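You operate a simulated robot arm through the tools that you are given. There is no shell and no other tool. Be economical: measure what you need, move in short steps, check, and stop when the job is done.

You are at the controls of a simulated robot arm. One attempt, no reset.

## Task
Share out the ink cartridges on the top of the workbench. At the end: the black ink cartridge that says "INK 40" from the top of the workbench is on the top of the foam block; the green weight stands where the grey weight stood; the grey weight stands on top of the orange lakes paperback; the black ink cartridge labelled "INK 20" from the top of the workbench is on top of the small pressing board; whatever was shut is shut again. Leave all else as you found it, and nothing knocked over.
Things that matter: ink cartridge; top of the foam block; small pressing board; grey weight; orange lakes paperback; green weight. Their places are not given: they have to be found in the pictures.

The check looks at the end state, three seconds after you hand in, the way a careful person would. Anything else that was tipped, shoved, dropped, spilled or broken makes it a failure.

## Robot
A 6-joint arm with a two-finger parallel gripper, fixed in place. Base frame: the origin is at the foot of the arm, x ahead of it, y to its left, z up; the work surface is at about z = 860. Readings come in mm, degrees, newtons and seconds.
With the tool pointing down near the work surface it reaches from about 260 to 680 mm from the base axis. Its first joint turns from -66.0 to 66.0 degrees. Payload 2.9 kg.
The tool frame sits at the grasp point between the pads (the TCP): z along the fingers, y along the line on which they close. The tips reach 30 mm beyond it. The gripper opens to 110 mm. The fingers are 20 mm wide and 10 mm thick; the gripper's body (48 by 112 mm) begins 55 mm behind the TCP.
Orientation is that of the tool frame in the base frame, as a unit quaternion [x, y, z, w]. With the fingers straight down and closing along the base's y, the tool's x points along the base's -x, its y along +y and its z along -z.

## Interface
- The arm moves only by the tool servo_tool. Its argument "rows" is a list that holds one entry, the list of rows, each a list of 7 numbers: the shift along the tool's x, y, z in mm, then the turn, a rotation vector about the tool's x, y, z in degrees, then the opening, from 0 (shut) to 1 (fully open). In form: [[[tx, ty, tz, rx, ry, rz, jaw], ...]]. A call has 1 to 20 rows; each row is the pose to reach, as a shift and turn from the pose commanded when the call began, along the tool's axes at that moment. Each row takes 0.2 s and may step no farther than 50 mm and 8.6 degrees from the row before; otherwise, or with a gripper value out of range, the whole call is refused. A pose out of reach is approached as far as the arm can. The call stops where the force on the tool passes 40 N (or 10 N more than at its start, if that is more) or the arm is blocked; 0.2 s more then pass. Each finger travels about 108 mm/s and halts on what it meets, pressing with about 44 N; the grip force reading is that of the motor and also rises with nothing between the fingers. The clock runs only during rows and for 0.2 s after the last one: add rows that repeat a pose to give the fingers time. The reply holds the time, the measured pose of the TCP, the force on the tool along the base axes, the opening and the grip force, in the units named above and with some noise.
- Cameras (640 x 400 px; columns grow to the right, rows downward): "scene" is fixed at [79.4, 428.4, 1394.2]; the picture's right is [-0.76, -0.65, 0.00], its down [-0.31, 0.36, -0.88] and it looks along [0.57, -0.67, -0.48] (base axes); focal length 266 px, centre (320, 200). "wrist" rides on the gripper at [-36, 0, -57] in the tool frame; the picture's right is [0.00, -1.00, 0.00], its down [0.97, 0.00, -0.24] and it looks along [0.24, 0.00, 0.97] (tool axes); focal length 218 px, centre (320, 200).
- camera(camera): a new picture of that camera. The clock stands still meanwhile.
- probe_pixels(camera, pixels): for up to 12 pixels [column, row] of the newest picture of that camera ("zoom" is the newest enlarged one), the place [x, y, z] in the base frame of the surface seen there, good to about 3 mm. The clock stands still meanwhile.
- close_up(camera, box): a new picture of the part [left, top, right, bottom] of that camera's present view, enlarged. The clock stands still meanwhile.
- sign_off(): hands the job in; it is judged then, once.

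Keep the steps short. Do not move on a guess: measure, check each grasp and each placing, and mend mistakes. In all there are 80 turns and 46 pictures (those below and enlarged ones count). Leave the gripper open and the arm clear of the work at the hand-in unless told otherwise, and finish with a single line.

The tools are called after "Emit:" as a command line: name --argument value ..., lists and objects as JSON in quotes. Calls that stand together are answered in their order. servo_tool: Moves the arm, as the interface text tells. Its arguments: {"type":"object","properties":{"rows":{"type":"array","items":{"type":"array","items":{"type":"array","items":{"type":"number"}}}}},"required":["rows"]} The other tools are called the same way: camera (camera) takes a picture; probe_pixels (camera, pixels) gives the place of the surface under pixels of a picture; close_up (camera, box) takes an enlarged picture of a part of a camera's view; sign_off () hands the job in.

At the start:

```text
time_s: 0.0
ee_pos: [360.1, -39.5, 1188.2]
orientation: [0.0, 1.0, -0.001, 0.001]
ft_force: [-0.1, -0.6, -0.4]
width: 110.3
grasp_force: 0.2
```

scene: 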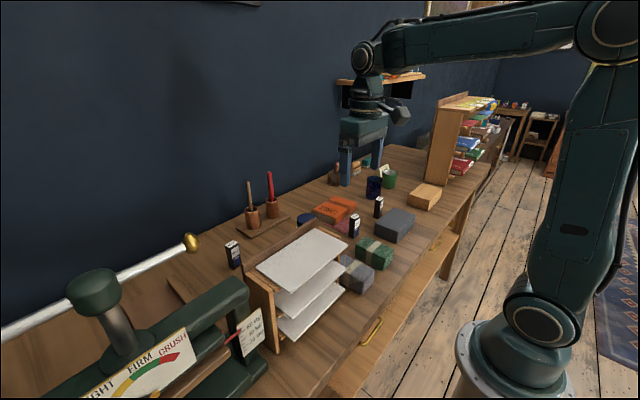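
wrist: 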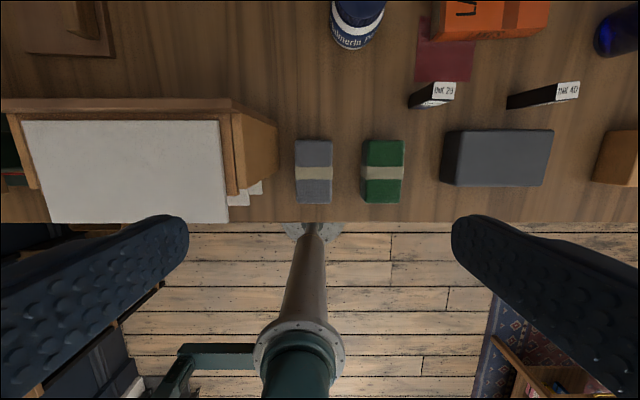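

I see two cartridges, the grey and green weights and a grey block in the wrist picture. I'll enlarge the views to read the labels.

Emit:
close_up --camera "scene" --box '[220, 140, 460, 300]'

Emit:
close_up --camera "wrist" --box '[280, 0, 640, 225]'

```text
2.50 times, centred on (340, 220) of scene
```

zoom: 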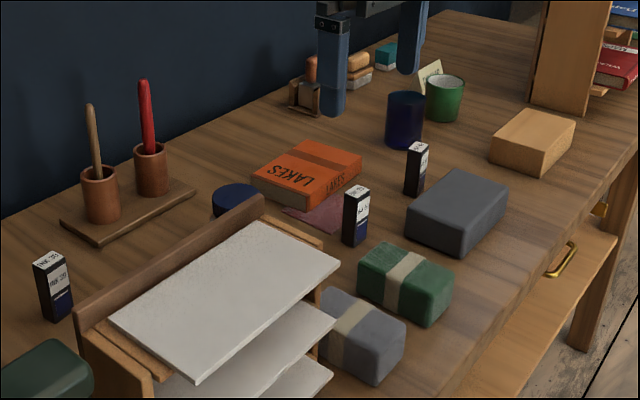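

```text
1.78 times, centred on (460, 112) of wrist
```

zoom: 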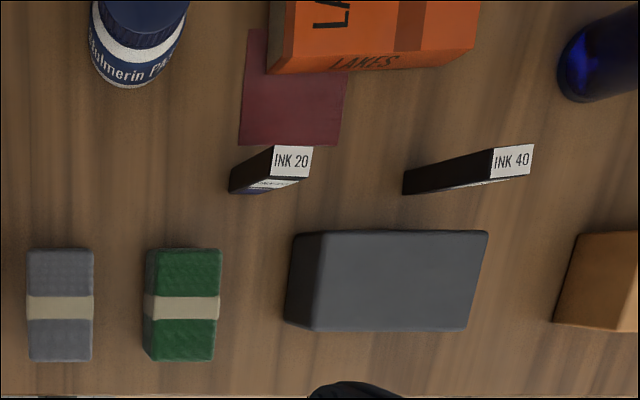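

The third cartridge at scene (233,253) needs reading, and the pressing board must be identified. I'll enlarge those parts.

Emit:
close_up --camera "scene" --box '[210, 225, 274, 265]'

Emit:
close_up --camera "scene" --box '[0, 220, 288, 400]'

Emit:
close_up --camera "scene" --box '[320, 60, 560, 210]'

Emit:
probe_pixels --camera "wrist" --pixels '[[444, 90], [568, 90], [314, 150], [384, 150], [497, 150], [620, 150], [520, 15], [445, 60], [120, 150], [233, 260], [70, 40], [355, 10]]'

Emit:
probe_pixels --camera "scene" --pixels '[[233, 243], [355, 217], [378, 200], [425, 190], [395, 217], [375, 250], [355, 270], [305, 255], [335, 210], [265, 235], [185, 285], [370, 330]]'

```text
10.00 times, centred on (242, 245) of scene
```

zoom: 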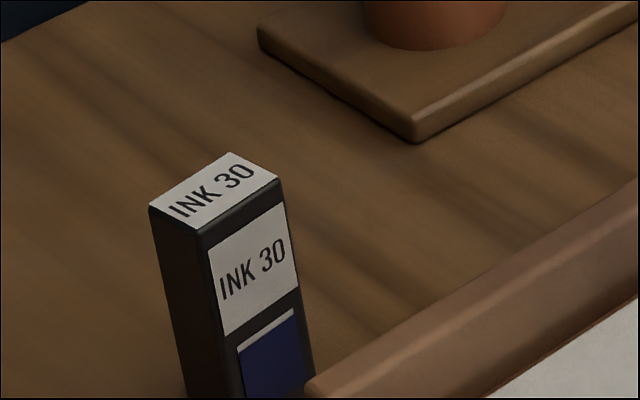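

```text
2.22 times, centred on (144, 310) of scene
```

zoom: 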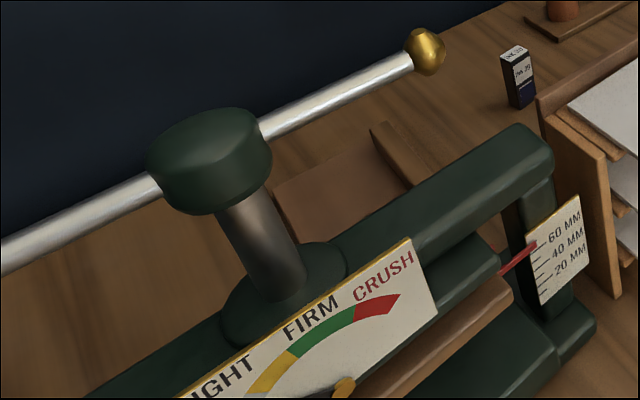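

```text
2.67 times, centred on (440, 135) of scene
```

zoom: 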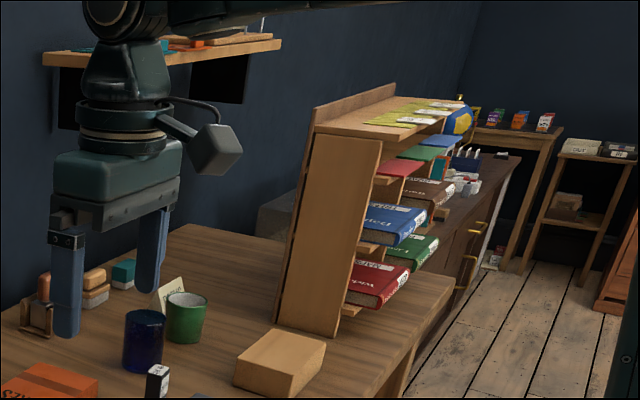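

```text
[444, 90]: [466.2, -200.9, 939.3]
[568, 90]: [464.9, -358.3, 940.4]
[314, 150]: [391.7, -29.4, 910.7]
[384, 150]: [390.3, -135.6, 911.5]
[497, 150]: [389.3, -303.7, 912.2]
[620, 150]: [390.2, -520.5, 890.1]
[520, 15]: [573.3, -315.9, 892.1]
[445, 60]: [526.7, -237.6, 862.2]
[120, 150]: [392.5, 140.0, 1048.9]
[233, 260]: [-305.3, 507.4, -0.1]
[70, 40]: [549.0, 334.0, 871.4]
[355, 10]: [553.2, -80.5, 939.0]
```

```text
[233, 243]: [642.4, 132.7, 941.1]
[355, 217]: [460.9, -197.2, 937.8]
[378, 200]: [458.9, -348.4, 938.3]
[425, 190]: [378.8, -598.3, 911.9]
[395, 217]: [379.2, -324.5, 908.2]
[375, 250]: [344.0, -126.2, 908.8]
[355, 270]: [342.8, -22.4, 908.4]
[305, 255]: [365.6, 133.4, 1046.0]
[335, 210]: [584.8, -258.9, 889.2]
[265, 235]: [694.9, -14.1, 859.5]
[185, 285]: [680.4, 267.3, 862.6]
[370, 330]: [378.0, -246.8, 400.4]
```

INK 20 and INK 40 are the two in the wrist view; the third is INK 30, so it stays. The board at wrist (70,40) is probably the pressing board. I'll probe the edges of the things and enlarge the board.

Emit:
close_up --camera "wrist" --box '[0, 0, 320, 200]'

Emit:
probe_pixels --camera "wrist" --pixels '[[299, 143], [328, 143], [300, 200], [329, 200], [370, 143], [402, 143], [370, 200], [402, 200], [232, 150], [252, 110], [274, 150], [245, 198]]'

Emit:
probe_pixels --camera "wrist" --pixels '[[450, 135], [550, 133], [447, 182], [542, 182], [434, 85], [454, 84], [434, 98], [454, 98], [557, 84], [578, 82], [558, 98], [577, 96]]'

```text
2.00 times, centred on (160, 100) of wrist
```

zoom: 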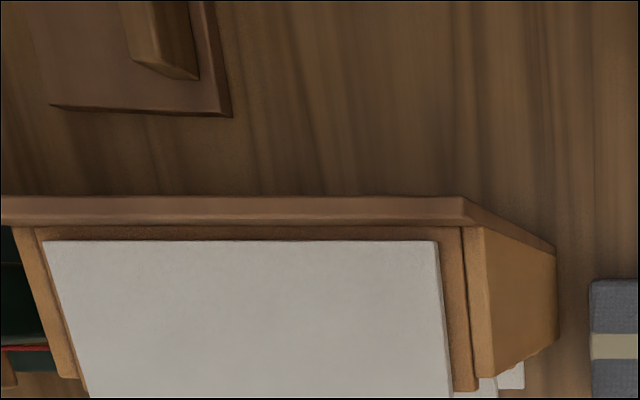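

```text
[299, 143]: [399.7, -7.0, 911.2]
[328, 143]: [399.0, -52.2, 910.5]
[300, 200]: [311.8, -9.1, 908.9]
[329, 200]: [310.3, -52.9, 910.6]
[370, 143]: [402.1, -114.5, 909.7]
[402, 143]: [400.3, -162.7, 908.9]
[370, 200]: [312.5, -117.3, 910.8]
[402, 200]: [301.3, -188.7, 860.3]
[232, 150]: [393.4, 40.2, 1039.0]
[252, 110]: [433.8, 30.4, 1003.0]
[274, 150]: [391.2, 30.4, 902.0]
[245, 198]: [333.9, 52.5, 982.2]
```

```text
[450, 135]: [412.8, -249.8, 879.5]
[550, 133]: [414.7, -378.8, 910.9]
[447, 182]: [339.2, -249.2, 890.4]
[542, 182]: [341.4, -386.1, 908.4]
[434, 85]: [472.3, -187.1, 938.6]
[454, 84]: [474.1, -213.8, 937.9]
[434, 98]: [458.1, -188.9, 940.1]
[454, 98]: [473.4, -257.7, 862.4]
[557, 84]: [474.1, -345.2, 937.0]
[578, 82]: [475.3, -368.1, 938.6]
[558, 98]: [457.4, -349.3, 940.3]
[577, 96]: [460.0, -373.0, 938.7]
```

Next I move forward 110 mm at this height to see the book and the board whole.

Emit:
servo_tool --rows '[[[-40, 0, 0, 0, 0, 0, 1], [-80, 0, 0, 0, 0, 0, 1], [-120, 0, 0, 0, 0, 0, 1], [-120, 0, 0, 0, 0, 0, 1]]]'

Emit:
camera --camera "wrist"

```text
time_s: 1.0
ee_pos: [480.3, -39.5, 1188.5]
orientation: [0.0, 1.0, 0.001, 0.0]
ft_force: [-0.2, -0.4, 0.1]
width: 109.9
grasp_force: 0.1
```

```text
37 pictures are left
```

wrist: 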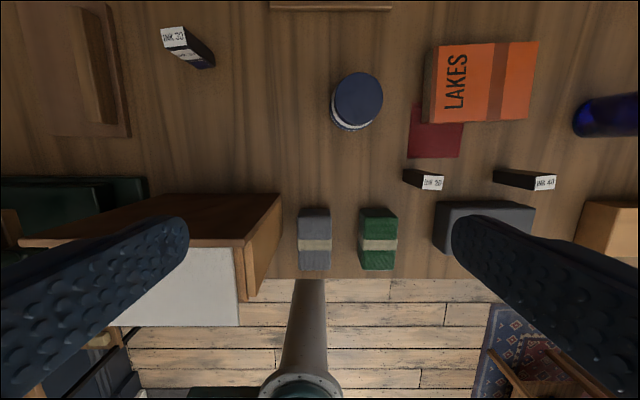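

I see the book at (480,82) and a board with a grip bar at (85,70). I probe their corners.

Emit:
probe_pixels --camera "wrist" --pixels '[[438, 46], [536, 43], [432, 105], [528, 105], [480, 75], [412, 155], [458, 154], [605, 115], [585, 100], [357, 95]]'

Emit:
probe_pixels --camera "wrist" --pixels '[[60, 70], [60, 128], [125, 128], [110, 60], [120, 100], [95, 60], [85, 10], [105, 115], [92, 120], [45, 20], [112, 10], [123, 120]]'

Emit:
close_up --camera "wrist" --box '[0, 0, 240, 150]'

```text
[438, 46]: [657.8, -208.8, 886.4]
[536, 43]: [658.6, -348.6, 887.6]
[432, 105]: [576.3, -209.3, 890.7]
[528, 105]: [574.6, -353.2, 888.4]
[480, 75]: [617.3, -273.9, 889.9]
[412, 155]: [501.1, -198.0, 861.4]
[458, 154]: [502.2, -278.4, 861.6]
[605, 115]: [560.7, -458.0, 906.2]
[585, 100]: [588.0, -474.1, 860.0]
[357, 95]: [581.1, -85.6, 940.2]
```

```text
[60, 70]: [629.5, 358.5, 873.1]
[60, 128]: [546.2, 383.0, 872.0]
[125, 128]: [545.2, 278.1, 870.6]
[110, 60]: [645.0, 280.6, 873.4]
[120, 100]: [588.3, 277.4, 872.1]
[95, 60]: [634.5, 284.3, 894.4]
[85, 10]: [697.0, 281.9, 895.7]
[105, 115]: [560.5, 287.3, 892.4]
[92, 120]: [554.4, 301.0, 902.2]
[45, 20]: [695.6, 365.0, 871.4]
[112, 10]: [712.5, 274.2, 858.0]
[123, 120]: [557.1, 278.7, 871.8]
```

```text
2.67 times, centred on (120, 75) of wrist
```

zoom: 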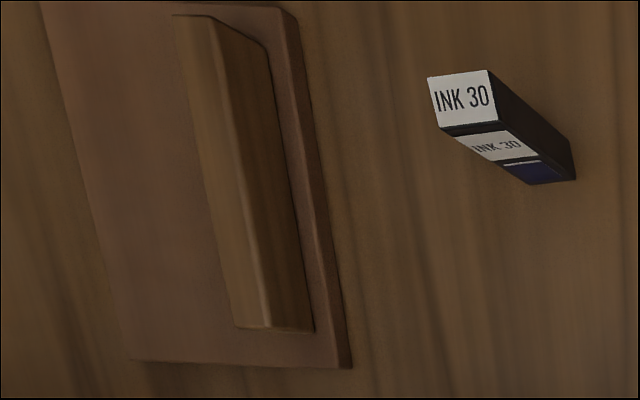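

The book top is z≈890, x 570–660, y −208…−352. The board top is z≈872, with its bar at y 285–310. Grey weight is centred at (356,−30). I go above it turned 90° (closing along x) to stay clear of the rack.

Emit:
servo_tool --rows '[[[10.33, 0.8, 9, 0, 0, 7.5, 1], [20.67, 1.6, 18, 0, 0, 15, 1], [31, 2.4, 27, 0, 0, 22.5, 1], [41.3, 3.2, 36, 0, 0, 30, 1], [51.7, 4, 45, 0, 0, 37.5, 1], [62, 4.8, 54, 0, 0, 45, 1], [72.3, 5.5, 63, 0, 0, 52.5, 1], [82.7, 6.3, 72, 0, 0, 60, 1], [93, 7.1, 81, 0, 0, 67.5, 1], [103.3, 7.9, 90, 0, 0, 75, 1], [113.7, 8.7, 99, 0, 0, 82.5, 1], [124, 9.5, 108, 0, 0, 90, 1], [124, 9.5, 108, 0, 0, 90, 1]]]'

Emit:
camera --camera "wrist"

Emit:
camera --camera "scene"

```text
time_s: 3.8
ee_pos: [355.7, -29.7, 1081.2]
orientation: [0.708, 0.706, 0.0, 0.0]
ft_force: [-0.2, 0.4, -0.8]
width: 110.3
grasp_force: 0.1
```

```text
35 pictures are left
```

wrist: 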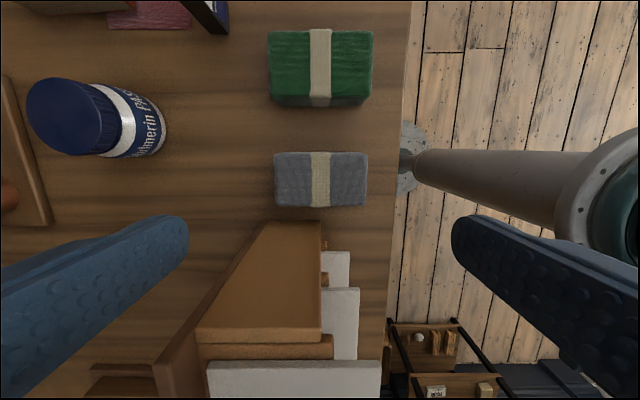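

```text
34 pictures are left
```

scene: 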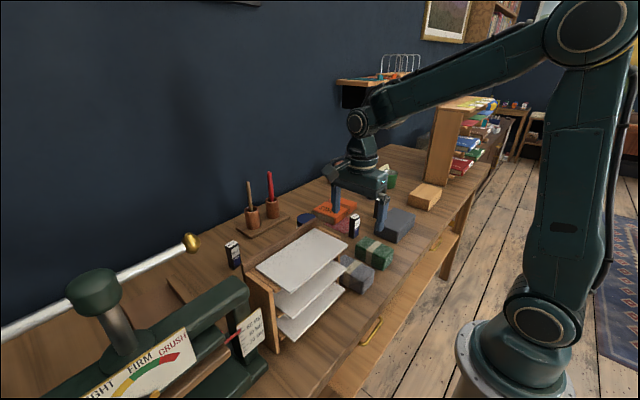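

I measure the grey and green weights exactly and the press's lever knob.

Emit:
probe_pixels --camera "wrist" --pixels '[[278, 165], [365, 165], [320, 154], [320, 178], [272, 60], [370, 60], [320, 34], [320, 94], [278, 175], [364, 175]]'

Emit:
probe_pixels --camera "scene" --pixels '[[191, 243], [130, 272], [232, 292], [90, 285], [260, 330], [160, 315]]'

```text
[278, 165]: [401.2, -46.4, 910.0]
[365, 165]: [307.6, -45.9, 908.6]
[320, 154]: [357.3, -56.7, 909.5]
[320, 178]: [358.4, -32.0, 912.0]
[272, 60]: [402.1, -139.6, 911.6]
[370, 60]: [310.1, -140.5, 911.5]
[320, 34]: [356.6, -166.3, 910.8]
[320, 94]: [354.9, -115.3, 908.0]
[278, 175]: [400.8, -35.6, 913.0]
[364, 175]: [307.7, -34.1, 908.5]
```

```text
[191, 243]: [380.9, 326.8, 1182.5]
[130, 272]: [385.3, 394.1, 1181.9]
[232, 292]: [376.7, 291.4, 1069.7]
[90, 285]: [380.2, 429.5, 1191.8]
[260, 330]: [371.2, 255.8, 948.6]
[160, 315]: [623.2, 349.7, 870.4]
```

Weight spans x 308–401, and the TCP is at 355.7. I descend to z≈898 with the jaw open, stopping a little early to check.

Emit:
servo_tool --rows '[[[0, -1, 30, 0, 0, 0, 1], [0, -1, 60, 0, 0, 0, 1], [0, -1, 90, 0, 0, 0, 1], [0, -1, 120, 0, 0, 0, 1], [0, -1, 140, 0, 0, 0, 1], [0, -1, 140, 0, 0, 0, 1]]]'

Emit:
camera --camera "wrist"

```text
time_s: 5.1
ee_pos: [358.8, -28.3, 947.7]
orientation: [0.705, 0.709, 0.007, 0.003]
ft_force: [-5.3, -2.6, 26.0]
width: 110.2
grasp_force: 0.0
stopped in row 6: the force on the tool passed its limit (the readings are from after the stop); the commanded pose is now the measured one
```

```text
33 pictures are left
```

wrist: 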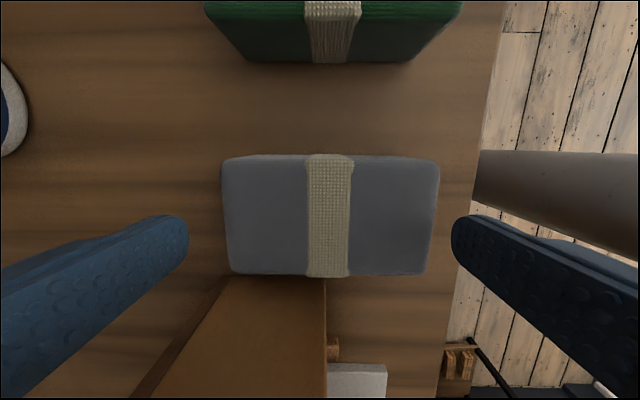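

Contact came 50 mm early, though the fingers look clear of the weight. I look at what touched.

Emit:
close_up --camera "scene" --box '[240, 140, 480, 290]'

```text
2.67 times, centred on (360, 215) of scene
```

zoom: 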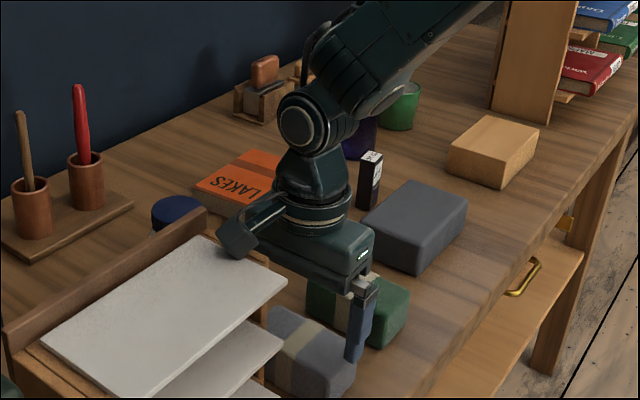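

The lump on the tool's +x side has touched the rack's top. I lift straight up, correct the small tilt, and then will turn the tool the other way.

Emit:
servo_tool --rows '[[[0, 0, -10, 0, 0, 0, 1], [0, -2, -40, 0.8, -0.3, 0.3, 1], [0, -3, -80, 0.8, -0.3, 0.3, 1], [0, -3, -120, 0.8, -0.3, 0.3, 1], [0, -3, -133, 0.8, -0.3, 0.3, 1], [0, -3, -133, 0.8, -0.3, 0.3, 1]]]'

Emit:
camera --camera "wrist"

Emit:
close_up --camera "scene" --box '[220, 190, 412, 310]'

```text
time_s: 6.5
ee_pos: [353.6, -30.0, 1079.9]
orientation: [0.708, 0.707, -0.002, -0.002]
ft_force: [0.2, 0.3, 0.5]
width: 110.1
grasp_force: 0.0
```

```text
31 pictures are left
```

wrist: 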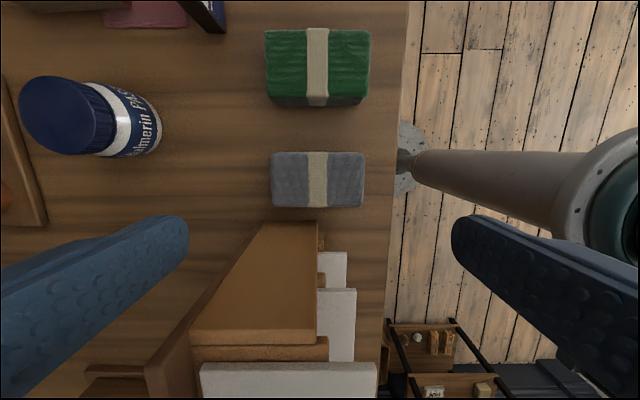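

```text
3.33 times, centred on (316, 250) of scene
```

zoom: 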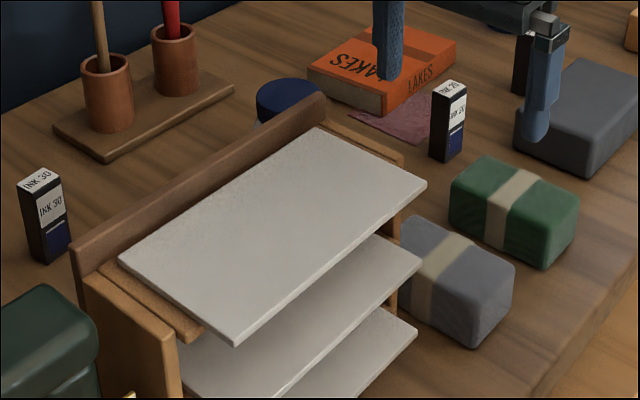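

The rack sits as before (sheet corners at the same pixels). I now turn the tool by −180° at this height.

Emit:
servo_tool --rows '[[[0, 0, 0, 0, 0, -8.5, 1], [0, 0, 0, 0, 0, -17, 1], [0, 0, 0, 0, 0, -25.5, 1], [0, 0, 0, 0, 0, -34, 1], [0, 0, 0, 0, 0, -42.5, 1], [0, 0, 0, 0, 0, -51, 1], [0, 0, 0, 0, 0, -59.5, 1], [0, 0, 0, 0, 0, -68, 1], [0, 0, 0, 0, 0, -76.5, 1], [0, 0, 0, 0, 0, -85, 1], [0, 0, 0, 0, 0, -90, 1], [0, 0, 0, 0, 0, -90, 1]]]'

Emit:
servo_tool --rows '[[[0, 0, 0, 0, 0, -8.5, 1], [0, 0, 0, 0, 0, -17, 1], [0, 0, 0, 0, 0, -25.5, 1], [0, 0, 0, 0, 0, -34, 1], [0, 0, 0, 0, 0, -42.5, 1], [0, 0, 0, 0, 0, -51, 1], [0, 0, 0, 0, 0, -59.5, 1], [0, 0, 0, 0, 0, -68, 1], [0, 0, 0, 0, 0, -76.5, 1], [0, 0, 0, 0, 0, -85, 1], [0, 0, 0, 0, 0, -90, 1], [0, 0, 0, 0, 0, -90, 1]]]'

```text
time_s: 9.1
ee_pos: [353.1, -30.6, 1080.2]
orientation: [-0.001, 1.0, 0.0, -0.002]
ft_force: [0.0, -1.0, -0.3]
width: 110.1
grasp_force: 0.0
```

```text
time_s: 11.7
ee_pos: [353.7, -30.1, 1078.8]
orientation: [0.708, -0.706, 0.0, 0.002]
ft_force: [0.0, 0.3, 0.0]
width: 109.9
grasp_force: 0.3
```

Now the lump points to −y, away from the rack. I descend to z≈945 and look, with y shifted 4 mm away from the rack.

Emit:
servo_tool --rows '[[[4, -1, 40, 0, 0, 0, 1], [4, -1, 80, 0, 0, 0, 1], [4, -1, 110, 0, 0, 0, 1], [4, -1, 134, 0, 0, 0, 1], [4, -1, 134, 0, 0, 0, 1]]]'

Emit:
camera --camera "wrist"

Emit:
close_up --camera "scene" --box '[240, 140, 480, 290]'

```text
time_s: 12.9
ee_pos: [352.9, -33.8, 944.3]
orientation: [-0.707, 0.707, 0.001, -0.002]
ft_force: [-0.9, -0.5, -0.1]
width: 109.8
grasp_force: 0.1
```

```text
29 pictures are left
```

wrist: 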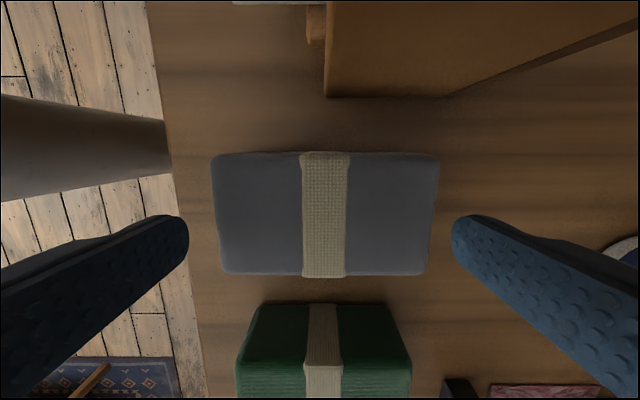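

```text
2.67 times, centred on (360, 215) of scene
```

zoom: 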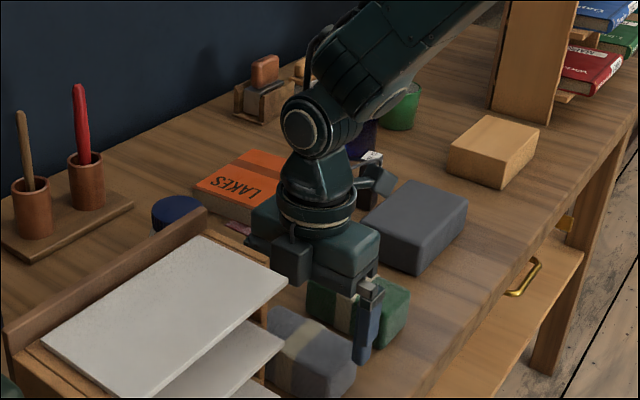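

Jaws straddle the weight with room on both sides, and the camera box clears the rack. I go down 46 mm more, then close in a separate check.

Emit:
servo_tool --rows '[[[1, -2, 20, 0, 0, 0, 1], [1, -2, 40, 0, 0, 0, 1], [1, -2, 46, 0, 0, 0, 1], [1, -2, 46, 0, 0, 0, 1]]]'

```text
time_s: 13.9
ee_pos: [353.1, -35.5, 898.0]
orientation: [0.707, -0.707, 0.0, 0.003]
ft_force: [-0.4, 0.4, -0.3]
width: 110.3
grasp_force: 0.2
```

Down at z=898 with no contact. I close on the weight.

Emit:
servo_tool --rows '[[[0, 0, 0, 0, 0, 0, 0.8], [0, 0, 0, 0, 0, 0, 0.75], [0, 0, 0, 0, 0, 0, 0.7], [0, 0, 0, 0, 0, 0, 0.7]]]'

```text
time_s: 14.9
ee_pos: [354.8, -35.0, 898.5]
orientation: [0.707, -0.707, -0.001, 0.003]
ft_force: [1.5, 0.7, -0.5]
width: 99.8
grasp_force: 43.8
```

Gripped: 99.8 mm at 44 N. I lift and check the load.

Emit:
servo_tool --rows '[[[0, 0, -8, 0, 0, 0, 0.7], [0, 0, -25, 0, 0, 0, 0.7], [0, 0, -60, 0, 0, 0, 0.7], [0, 0, -100, 0, 0, 0, 0.7], [0, 0, -140, 0, 0, 0, 0.7], [0, 0, -140, 0, 0, 0, 0.7]]]'

Emit:
camera --camera "wrist"

```text
time_s: 16.3
ee_pos: [356.8, -34.4, 1038.7]
orientation: [-0.707, 0.707, 0.002, -0.002]
ft_force: [0.5, 0.2, -8.6]
width: 99.7
grasp_force: 43.6
```

```text
27 pictures are left
```

wrist: 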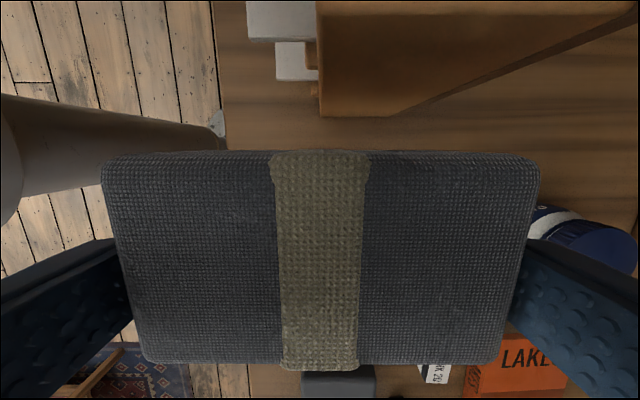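

Held firmly (about 0.9 kg). I carry it at z≈1039, turning back by +90°, to above the book at (603,−272).

Emit:
servo_tool --rows '[[[19.8, -20.5, 0, 0, 0, 7.5, 0.7], [39.6, -41, 0, 0, 0, 15, 0.7], [59.4, -61.5, 0, 0, 0, 22.5, 0.7], [79.2, -82, 0, 0, 0, 30, 0.7], [99, -102.5, 0, 0, 0, 37.5, 0.7], [118.8, -123, 0, 0, 0, 45, 0.7], [138.6, -143.5, 0, 0, 0, 52.5, 0.7], [158.4, -164, 0, 0, 0, 60, 0.7], [178.2, -184.5, 0, 0, 0, 67.5, 0.7], [198, -205, 0, 0, 0, 75, 0.7], [217.8, -225.5, 0, 0, 0, 82.5, 0.7], [237.6, -246, 0, 0, 0, 90, 0.7], [237.6, -246, 0, 0, 0, 90, 0.7]]]'

Emit:
camera --camera "wrist"

Emit:
close_up --camera "scene" --box '[260, 110, 452, 230]'

```text
time_s: 19.1
ee_pos: [599.1, -270.7, 1036.4]
orientation: [0.001, 1.0, 0.0, -0.003]
ft_force: [0.0, 0.6, -8.0]
width: 99.7
grasp_force: 43.7
out of reach, approached as far as the arm can: row 12, 13
```

```text
26 pictures are left
```

wrist: 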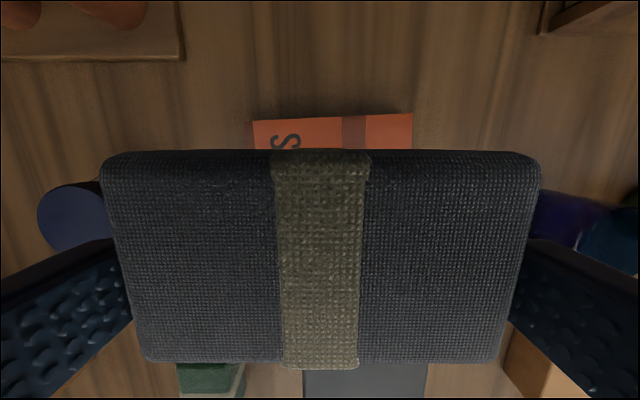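

```text
3.33 times, centred on (356, 170) of scene
```

zoom: 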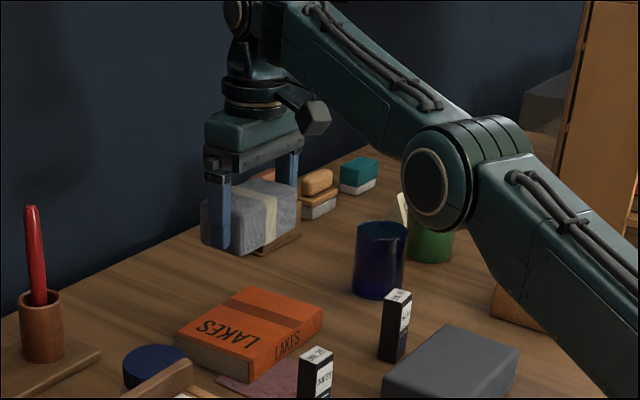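

Over the book at (599,−271). The weight's bottom is 38 mm below the TCP, so contact is expected near z=928. I lower to 935 first.

Emit:
servo_tool --rows '[[[2, 0, 30, 0, 0, 0, 0.7], [2, 0, 60, 0, 0, 0, 0.7], [2, 0, 90, 0, 0, 0, 0.7], [2, 0, 100, 0, 0, 0, 0.7], [2, 0, 100, 0, 0, 0, 0.7]]]'

```text
time_s: 20.3
ee_pos: [595.6, -270.6, 936.6]
orientation: [0.001, 1.0, -0.001, -0.003]
ft_force: [-0.3, 0.1, -8.6]
width: 100.1
grasp_force: 44.3
```

I shift 6 mm forward and lower in 2 mm steps until the load eases.

Emit:
servo_tool --rows '[[[-6, 0, 0, 0, 0, 0, 0.7], [-6, 0, 4, 0, 0, 0, 0.7], [-6, 0, 6, 0, 0, 0, 0.7], [-6, 0, 8, 0, 0, 0, 0.7], [-6, 0, 8, 0, 0, 0, 0.7]]]'

Emit:
close_up --camera "scene" --box '[280, 160, 408, 240]'

```text
time_s: 21.5
ee_pos: [602.4, -271.0, 928.2]
orientation: [0.001, 1.0, -0.001, -0.003]
ft_force: [0.6, 0.6, -7.5]
width: 99.6
grasp_force: 43.5
```

```text
5.00 times, centred on (344, 200) of scene
```

zoom: 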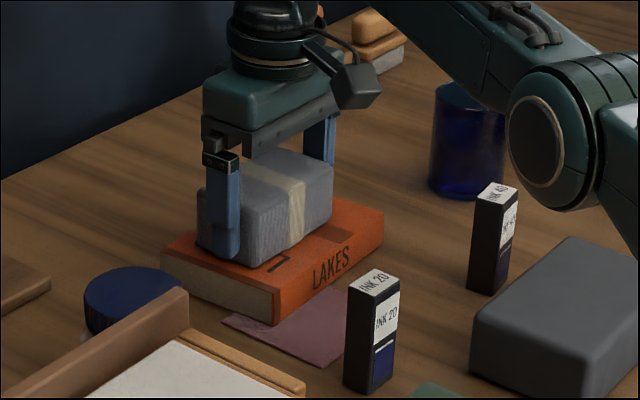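

Almost touching. I lower a bit further.

Emit:
servo_tool --rows '[[[0, 0, 1.5, 0, 0, 0, 0.7], [0, 0, 3, 0, 0, 0, 0.7], [0, 0, 3, 0, 0, 0, 0.7]]]'

```text
time_s: 22.3
ee_pos: [602.4, -270.4, 928.5]
orientation: [0.0, 1.0, -0.001, 0.0]
ft_force: [-7.1, 6.6, 21.7]
width: 99.7
grasp_force: 44.0
```

Contact is made, with slight pressing. I ease up 2.5 mm, open slowly and check.

Emit:
servo_tool --rows '[[[0, 0, -2.5, 0, 0, 0, 0.7], [0, 0, -2.5, 0, 0, 0, 0.92], [0, 0, -2.5, 0, 0, 0, 1], [0, 0, -2.5, 0, 0, 0, 1]]]'

```text
time_s: 23.3
ee_pos: [602.2, -271.2, 928.3]
orientation: [0.0, 1.0, 0.0, -0.003]
ft_force: [-0.3, 0.7, 0.5]
width: 110.1
grasp_force: 0.1
```

Released. I rise straight up and check the placing.

Emit:
servo_tool --rows '[[[0, 0, -20, 0, 0, 0, 1], [0, 0, -50, 0, 0, 0, 1], [2, 0, -80, 0, 0, 0, 1], [10, 0, -110, 0, 0, 0, 1], [30, 0, -130, 0, 0, 0, 1], [30, 0, -130, 0, 0, 0, 1]]]'

Emit:
close_up --camera "scene" --box '[280, 160, 408, 240]'

```text
time_s: 24.7
ee_pos: [572.1, -270.4, 1058.8]
orientation: [0.001, 1.0, -0.001, -0.003]
ft_force: [-0.3, 0.0, -0.1]
width: 110.0
grasp_force: 0.0
```

```text
5.00 times, centred on (344, 200) of scene
```

zoom: 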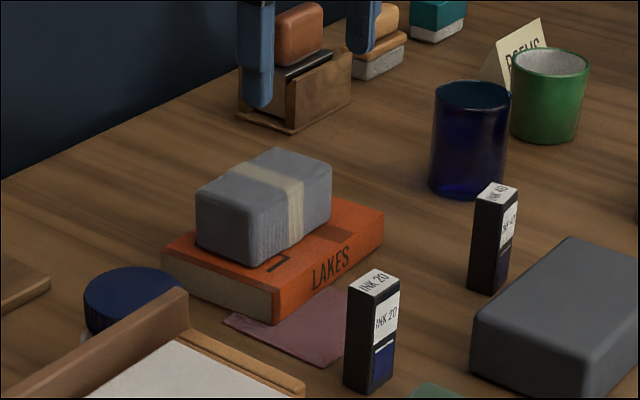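

The grey weight stands well on the book. Next I go above the green weight at (355,−140), turned −90° as before.

Emit:
servo_tool --rows '[[[18.1, 10.9, 0, 0, 0, -7.5, 1], [36.2, 21.7, 0, 0, 0, -15, 1], [54.3, 32.6, 0, 0, 0, -22.5, 1], [72.3, 43.4, 0, 0, 0, -30, 1], [90.4, 54.3, 0, 0, 0, -37.5, 1], [108.5, 65.1, 0, 0, 0, -45, 1], [126.6, 76, 0, 0, 0, -52.5, 1], [144.7, 86.8, 0, 0, 0, -60, 1], [162.8, 97.7, 0, 0, 0, -67.5, 1], [180.8, 108.5, 0, 0, 0, -75, 1], [198.9, 119.4, 0, 0, 0, -82.5, 1], [217, 130.3, 0, 0, 0, -90, 1], [217, 130.3, 0, 0, 0, -90, 1]]]'

Emit:
camera --camera "wrist"

```text
time_s: 27.5
ee_pos: [442.1, -175.6, 1185.5]
orientation: [0.708, -0.707, -0.003, 0.003]
ft_force: [0.5, 0.1, 0.6]
width: 109.7
grasp_force: 0.1
out of reach, approached as far as the arm can: row 3, 4, 5, 6, 7, 8, 9, 10, 11, 12, 13
```

```text
22 pictures are left
```

wrist: 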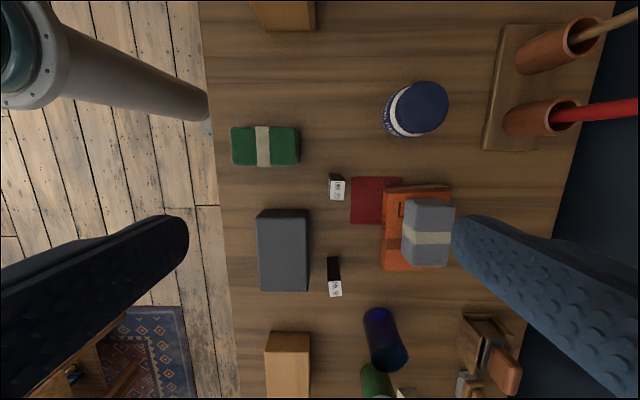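

The arm ended higher and farther (442,−176,1186) but correctly turned. I step toward (355,−140,1060).

Emit:
servo_tool --rows '[[[-7, 17, 20, 0, 0, 0, 1], [-14, 35, 40, 0, 0, 0, 1], [-21, 52, 65, 0, 0, 0, 1], [-28, 70, 95, 0, 0, 0, 1], [-35, 87, 125, 0, 0, 0, 1], [-35, 87, 125, 0, 0, 0, 1]]]'

Emit:
camera --camera "wrist"

```text
time_s: 28.9
ee_pos: [434.9, -171.4, 1191.3]
orientation: [-0.707, 0.707, 0.003, -0.002]
ft_force: [-0.1, -0.1, 0.4]
width: 109.8
grasp_force: 0.2
out of reach, approached as far as the arm can: row 1, 2, 3, 4, 5, 6
```

```text
21 pictures are left
```

wrist: 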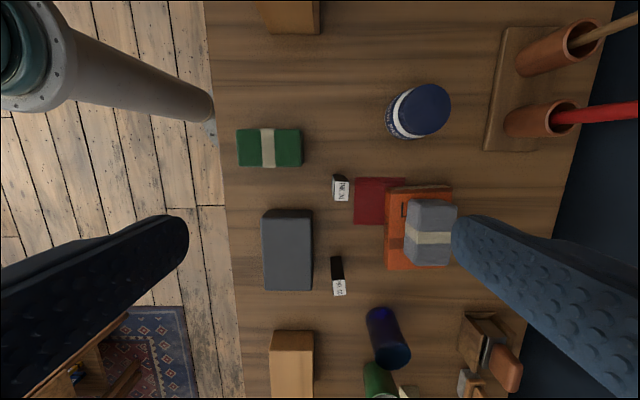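

The arm won't come nearer. I look at its posture in the scene picture.

Emit:
camera --camera "scene"

```text
20 pictures are left
```

scene: 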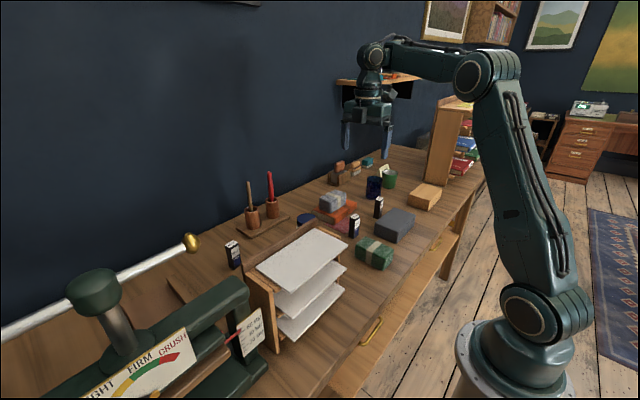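

I suspect the elbow flipped through its straight pose at the reach limit. I probe the arm's joints.

Emit:
probe_pixels --camera "scene" --pixels '[[475, 75], [372, 57], [528, 315], [425, 62], [510, 65], [530, 190], [470, 390]]'

```text
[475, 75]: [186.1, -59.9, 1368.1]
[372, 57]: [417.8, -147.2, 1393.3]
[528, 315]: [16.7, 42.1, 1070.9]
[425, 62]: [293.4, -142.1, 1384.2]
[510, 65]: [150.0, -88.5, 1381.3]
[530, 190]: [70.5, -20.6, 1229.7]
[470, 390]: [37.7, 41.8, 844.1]
```

The elbow is up as normal, so the cause isn't clear. I test: turn back +45° here while moving slightly up and in, and see whether it frees.

Emit:
servo_tool --rows '[[[0, 0, 0, 0, 0, 8, 1], [0, 0, 0, 0, 0, 16, 1], [0, 0, 0, 0, 0, 24, 1], [0, 0, 0, 0, 0, 32, 1], [0, 0, 0, 0, 0, 40, 1], [0, 0, 0, 0, 0, 48, 1], [0, 0, 0, 0, 0, 56, 1], [0, 0, 0, 0, 0, 64, 1], [0, 0, 0, 0, 0, 72, 1], [0, 0, 0, 0, 0, 80, 1], [0, 0, 0, 0, 0, 88, 1], [0, 0, 0, 0, 0, 90, 1]]]'

Emit:
servo_tool --rows '[[[15, 0, 0, 0, 0, 0, 1], [30, 0, 0, 0, 0, 0, 1], [30, 0, 0, 0, 0, 0, 1]]]'

```text
time_s: 31.5
ee_pos: [438.6, -172.7, 1193.9]
orientation: [0.001, 1.0, -0.001, -0.002]
ft_force: [-0.5, -0.2, 0.2]
width: 109.8
grasp_force: 0.0
```

```text
time_s: 32.3
ee_pos: [413.5, -174.7, 1205.1]
orientation: [0.0, 1.0, 0.0, -0.004]
ft_force: [-0.2, 0.3, 0.2]
width: 109.9
grasp_force: 0.0
out of reach, approached as far as the arm can: row 1, 2, 3
```

Still sliding up along an arc: it looks like a wrist joint is at a stop. I look at the arm posture once more to compare with the start.

Emit:
close_up --camera "scene" --box '[320, 0, 640, 200]'

```text
2.00 times, centred on (480, 100) of scene
```

zoom: 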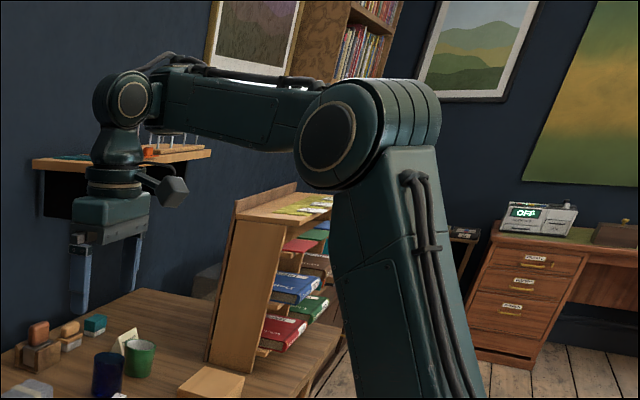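

I test the freedom directly: up 60 mm and in 60 mm.

Emit:
servo_tool --rows '[[[10, 0, -25, 0, 0, 0, 1], [25, 0, -50, 0, 0, 0, 1], [45, 0, -65, 0, 0, 0, 1], [60, 0, -65, 0, 0, 0, 1], [60, 0, -65, 0, 0, 0, 1]]]'

Emit:
servo_tool --rows '[[[0, 0, 25, 0, 0, 0, 1], [0, 0, 50, 0, 0, 0, 1], [0, 0, 50, 0, 0, 0, 1]]]'

```text
time_s: 33.5
ee_pos: [348.0, -172.9, 1259.8]
orientation: [0.0, 1.0, 0.0, -0.002]
ft_force: [0.5, -0.3, -0.1]
width: 110.1
grasp_force: 0.0
out of reach, approached as far as the arm can: row 2
```

```text
time_s: 34.3
ee_pos: [348.2, -171.8, 1209.4]
orientation: [0.0, 1.0, -0.001, -0.003]
ft_force: [0.5, -0.1, -0.4]
width: 110.1
grasp_force: 0.1
```

It's free again. I go to (354,−140,1065), then turn −90°.

Emit:
servo_tool --rows '[[[0, 10, 40, 0, 0, 0, 1], [-3, 20, 80, 0, 0, 0, 1], [-6, 31.5, 120, 0, 0, 0, 1], [-6, 31.5, 145, 0, 0, 0, 1], [-6, 31.5, 145, 0, 0, 0, 1]]]'

Emit:
servo_tool --rows '[[[0, 0, 0, 0, 0, -8.5, 1], [0, 0, 0, 0, 0, -17, 1], [0, 0, 0, 0, 0, -25.5, 1], [0, 0, 0, 0, 0, -34, 1], [0, 0, 0, 0, 0, -42.5, 1], [0, 0, 0, 0, 0, -51, 1], [0, 0, 0, 0, 0, -59.5, 1], [0, 0, 0, 0, 0, -68, 1], [0, 0, 0, 0, 0, -76.5, 1], [0, 0, 0, 0, 0, -85, 1], [0, 0, 0, 0, 0, -90, 1], [0, 0, 0, 0, 0, -90, 1]]]'

Emit:
camera --camera "wrist"

```text
time_s: 35.5
ee_pos: [354.8, -140.1, 1062.8]
orientation: [0.0, 1.0, -0.002, -0.002]
ft_force: [-0.2, 0.3, 0.8]
width: 110.0
grasp_force: 0.0
```

```text
time_s: 38.1
ee_pos: [353.2, -141.7, 1062.5]
orientation: [0.708, -0.707, -0.001, 0.002]
ft_force: [0.8, -0.2, -1.0]
width: 110.1
grasp_force: 0.0
```

```text
18 pictures are left
```

wrist: 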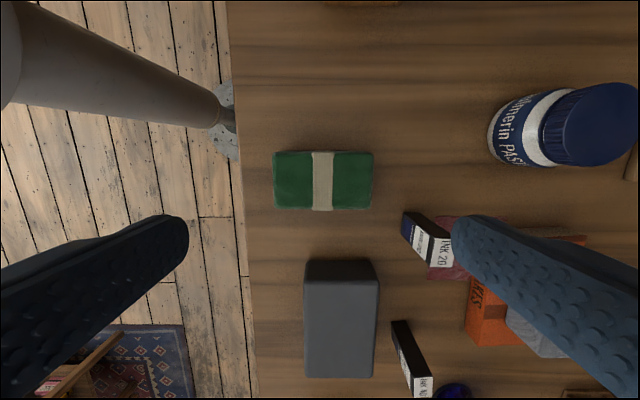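

Green weight is centred between the fingers (323 vs 320). I descend to z≈898.

Emit:
servo_tool --rows '[[[0, -1.5, 40, 0, 0, 0, 1], [0, -1.5, 80, 0, 0, 0, 1], [0, -1.5, 115, 0, 0, 0, 1], [0, -1.5, 140, 0, 0, 0, 1], [0, -1.5, 164, 0, 0, 0, 1], [0, -1.5, 164, 0, 0, 0, 1]]]'

Emit:
servo_tool --rows '[[[0, 0, 0, 0, 0, 0, 0.8], [0, 0, 0, 0, 0, 0, 0.75], [0, 0, 0, 0, 0, 0, 0.7], [0, 0, 0, 0, 0, 0, 0.7]]]'

```text
time_s: 39.5
ee_pos: [353.5, -141.6, 898.5]
orientation: [-0.707, 0.708, 0.001, -0.002]
ft_force: [-1.1, 0.1, 0.0]
width: 110.2
grasp_force: 0.0
```

```text
time_s: 40.5
ee_pos: [355.1, -141.8, 898.4]
orientation: [0.707, -0.707, -0.002, 0.002]
ft_force: [0.9, 0.4, -1.0]
width: 99.8
grasp_force: 44.2
```

Gripped. I lift 60 mm, carry it +109 mm in y at that height, and check before lowering.

Emit:
servo_tool --rows '[[[0, 0, -10, 0, 0, 0, 0.7], [0, 0, -30, 0, 0, 0, 0.7], [0, 0, -60, 0, 0, 0, 0.7], [-25, 0, -60, 0, 0, 0, 0.7], [-50, 0, -60, 0, 0, 0, 0.7], [-75, 0, -60, 0, 0, 0, 0.7], [-95, 0, -60, 0, 0, 0, 0.7], [-109, 0, -60, 0, 0, 0, 0.7], [-109, 0, -60, 0, 0, 0, 0.7]]]'

Emit:
close_up --camera "scene" --box '[240, 140, 480, 290]'

```text
time_s: 42.5
ee_pos: [353.7, -32.5, 959.6]
orientation: [-0.706, 0.708, 0.001, -0.003]
ft_force: [-0.6, -0.9, -9.2]
width: 99.9
grasp_force: 44.3
```

```text
2.67 times, centred on (360, 215) of scene
```

zoom: 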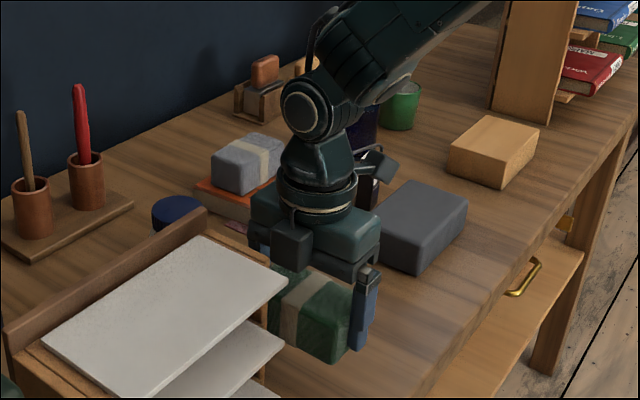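

The green weight is held clear at (354,−32). I lower it to about 1 mm above its resting height (z 899.5), x +1 mm.

Emit:
servo_tool --rows '[[[0, -1, 25, 0, 0, 0, 0.7], [0, -1, 45, 0, 0, 0, 0.7], [0, -1, 56, 0, 0, 0, 0.7], [0, -1, 60.5, 0, 0, 0, 0.7], [0, -1, 60.5, 0, 0, 0, 0.7]]]'

```text
time_s: 43.7
ee_pos: [353.3, -33.0, 899.1]
orientation: [0.707, -0.707, -0.001, 0.001]
ft_force: [-1.3, 0.1, -3.2]
width: 99.6
grasp_force: 43.7
```

Load is nearly gone; it's touching. I open and rise straight up.

Emit:
servo_tool --rows '[[[0, 0, 0.5, 0, 0, 0, 0.7], [0, 0, 0.5, 0, 0, 0, 0.92], [0, 0, 0.5, 0, 0, 0, 1], [0, 0, 0.5, 0, 0, 0, 1], [0, 0, -30, 0, 0, 0, 1], [0, 0, -75, 0, 0, 0, 1], [0, 0, -120, 0, 0, 0, 1], [0, 0, -165, 0, 0, 0, 1], [0, 0, -165, 0, 0, 0, 1]]]'

Emit:
camera --camera "wrist"

```text
time_s: 45.7
ee_pos: [354.5, -32.1, 1064.2]
orientation: [-0.707, 0.707, 0.001, -0.002]
ft_force: [-0.3, 0.0, -1.1]
width: 110.0
grasp_force: 0.1
```

```text
16 pictures are left
```

wrist: 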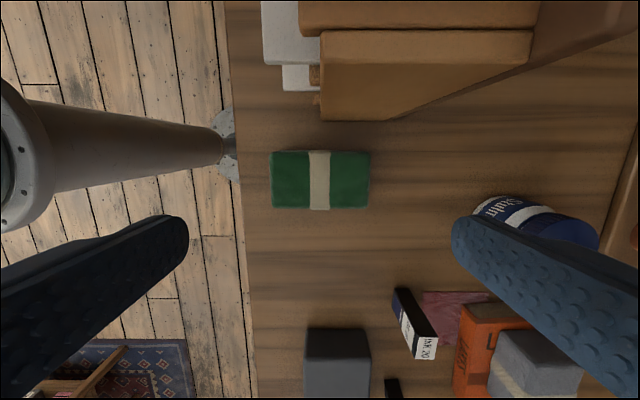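

The green weight stands in the grey one's old place. Next is INK 40: I travel at z≈1064 to above (466,−359) and look.

Emit:
servo_tool --rows '[[[41, -14, 0, 0, 0, 0, 0.8], [82, -28, 0, 0, 0, 0, 0.6], [123, -42, 0, 0, 0, 0, 0.45], [164, -56, 0, 0, 0, 0, 0.45], [205, -70, 0, 0, 0, 0, 0.45], [246, -84, 0, 0, 0, 0, 0.45], [287, -98, 0, 0, 0, 0, 0.45], [327, -111.5, 0, 0, 0, 0, 0.45], [327, -111.5, 0, 0, 0, 0, 0.45]]]'

Emit:
camera --camera "wrist"

```text
time_s: 47.7
ee_pos: [467.0, -361.0, 1064.6]
orientation: [0.707, -0.707, -0.003, 0.002]
ft_force: [0.2, 0.0, -0.3]
width: 49.4
grasp_force: 0.1
```

```text
15 pictures are left
```

wrist: 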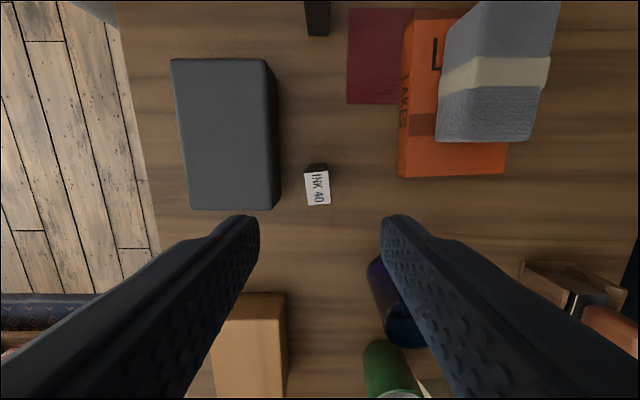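

I probe the cartridge top corners, foam corners and the glass's rim.

Emit:
probe_pixels --camera "wrist" --pixels '[[306, 174], [328, 172], [309, 203], [329, 202], [317, 188], [375, 268], [410, 335], [180, 65], [262, 65], [193, 205], [270, 203], [378, 372]]'

```text
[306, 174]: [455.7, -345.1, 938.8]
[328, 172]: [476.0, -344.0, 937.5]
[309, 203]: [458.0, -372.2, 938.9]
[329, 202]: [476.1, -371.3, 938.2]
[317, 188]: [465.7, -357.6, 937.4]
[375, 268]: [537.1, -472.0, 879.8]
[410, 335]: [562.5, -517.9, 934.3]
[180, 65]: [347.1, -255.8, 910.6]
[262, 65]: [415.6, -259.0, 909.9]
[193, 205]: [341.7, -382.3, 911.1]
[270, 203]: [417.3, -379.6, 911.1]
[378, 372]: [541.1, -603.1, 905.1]
```

INK 40 is centred at (466.5,−358). I descend to z≈907 (tips at 877).

Emit:
servo_tool --rows '[[[-3, 0.5, 40, 0, 0, 0, 0.45], [-3, 0.5, 80, 0, 0, 0, 0.45], [-3, 0.5, 110, 0, 0, 0, 0.45], [-3, 0.5, 135, 0, 0, 0, 0.45], [-3, 0.5, 157, 0, 0, 0, 0.45], [-3, 0.5, 157, 0, 0, 0, 0.45]]]'

Emit:
servo_tool --rows '[[[0, 0, 0, 0, 0, 0, 0.3], [0, 0, 0, 0, 0, 0, 0.2], [0, 0, 0, 0, 0, 0, 0.1], [0, 0, 0, 0, 0, 0, 0.1], [0, 0, 0, 0, 0, 0, 0.1]]]'

```text
time_s: 49.1
ee_pos: [465.6, -356.3, 904.9]
orientation: [-0.707, 0.708, 0.001, -0.002]
ft_force: [-0.3, 0.1, -0.3]
width: 49.5
grasp_force: 0.0
```

```text
time_s: 50.3
ee_pos: [466.9, -357.1, 906.5]
orientation: [0.707, -0.707, -0.001, 0.003]
ft_force: [0.7, 0.2, 1.0]
width: 21.4
grasp_force: 44.4
```

Gripped at 21.4 mm. I lift 75 mm and move over the foam block centre (379,−319).

Emit:
servo_tool --rows '[[[0, 0, -10, 0, 0, 0, 0.1], [0, 0, -40, 0, 0, 0, 0.1], [0, 0, -75, 0, 0, 0, 0.1], [-10, 22, -75, 0, 0, 0, 0.1], [-19, 44, -75, 0, 0, 0, 0.1], [-28, 66, -75, 0, 0, 0, 0.1], [-38, 88, -75, 0, 0, 0, 0.1], [-38, 88, -75, 0, 0, 0, 0.1]]]'

Emit:
close_up --camera "scene" --box '[320, 140, 480, 240]'

```text
time_s: 52.1
ee_pos: [378.9, -318.2, 982.9]
orientation: [0.707, -0.707, -0.002, 0.002]
ft_force: [-0.1, 0.0, -0.3]
width: 21.2
grasp_force: 43.4
```

```text
4.00 times, centred on (400, 190) of scene
```

zoom: 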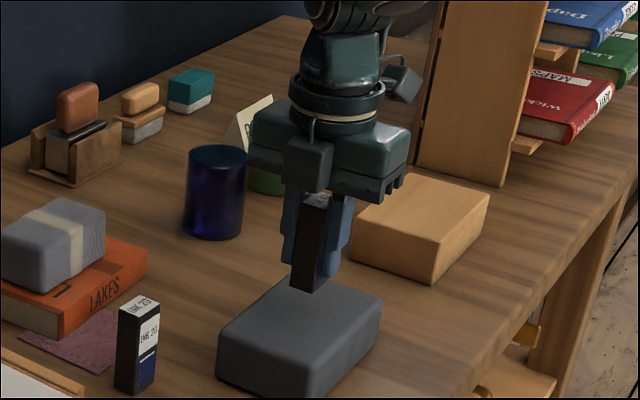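

The cartridge may lean a little; I look closer at it.

Emit:
close_up --camera "scene" --box '[374, 180, 422, 220]'

Emit:
camera --camera "wrist"

```text
10.00 times, centred on (398, 200) of scene
```

zoom: 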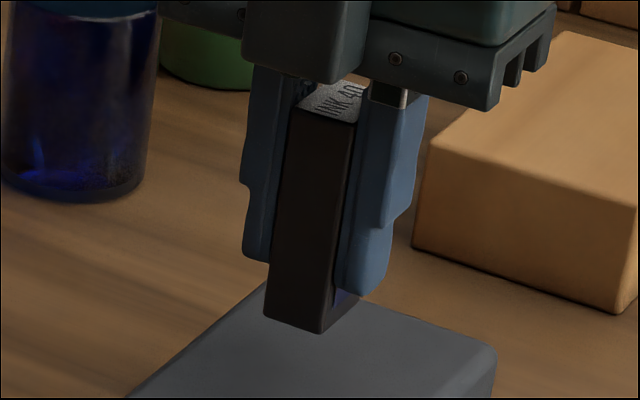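

```text
12 pictures are left
```

wrist: 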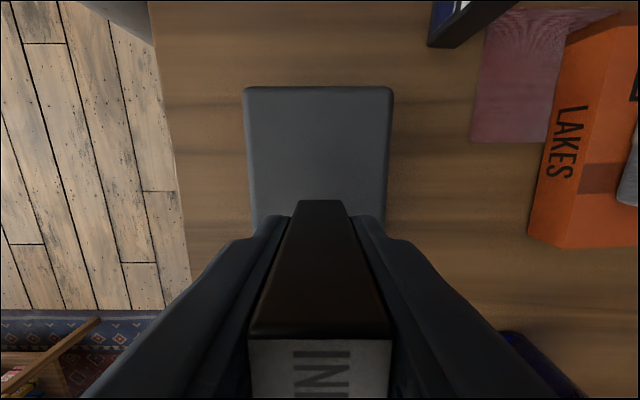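

It's parallel with the fingers and upright. I lower onto the foam: to z≈958, then small steps.

Emit:
servo_tool --rows '[[[0, 0, 12, 0, 0, 0, 0.1], [0, 0, 20, 0, 0, 0, 0.1], [0, 0, 23, 0, 0, 0, 0.1], [0, 0, 25, 0, 0, 0, 0.1], [0, 0, 25, 0, 0, 0, 0.1]]]'

```text
time_s: 53.3
ee_pos: [378.3, -318.6, 956.3]
orientation: [0.707, -0.707, -0.002, 0.001]
ft_force: [0.2, -0.4, -0.6]
width: 21.4
grasp_force: 44.0
```

No contact yet. I go down 1 mm at a time.

Emit:
servo_tool --rows '[[[0, 0, 0.7, 0, 0, 0, 0.1], [0, 0, 1.4, 0, 0, 0, 0.1], [0, 0, 1.4, 0, 0, 0, 0.1]]]'

```text
time_s: 54.1
ee_pos: [377.1, -318.5, 955.4]
orientation: [0.707, -0.707, -0.001, 0.001]
ft_force: [-2.4, 0.7, 8.7]
width: 21.5
grasp_force: 44.0
```

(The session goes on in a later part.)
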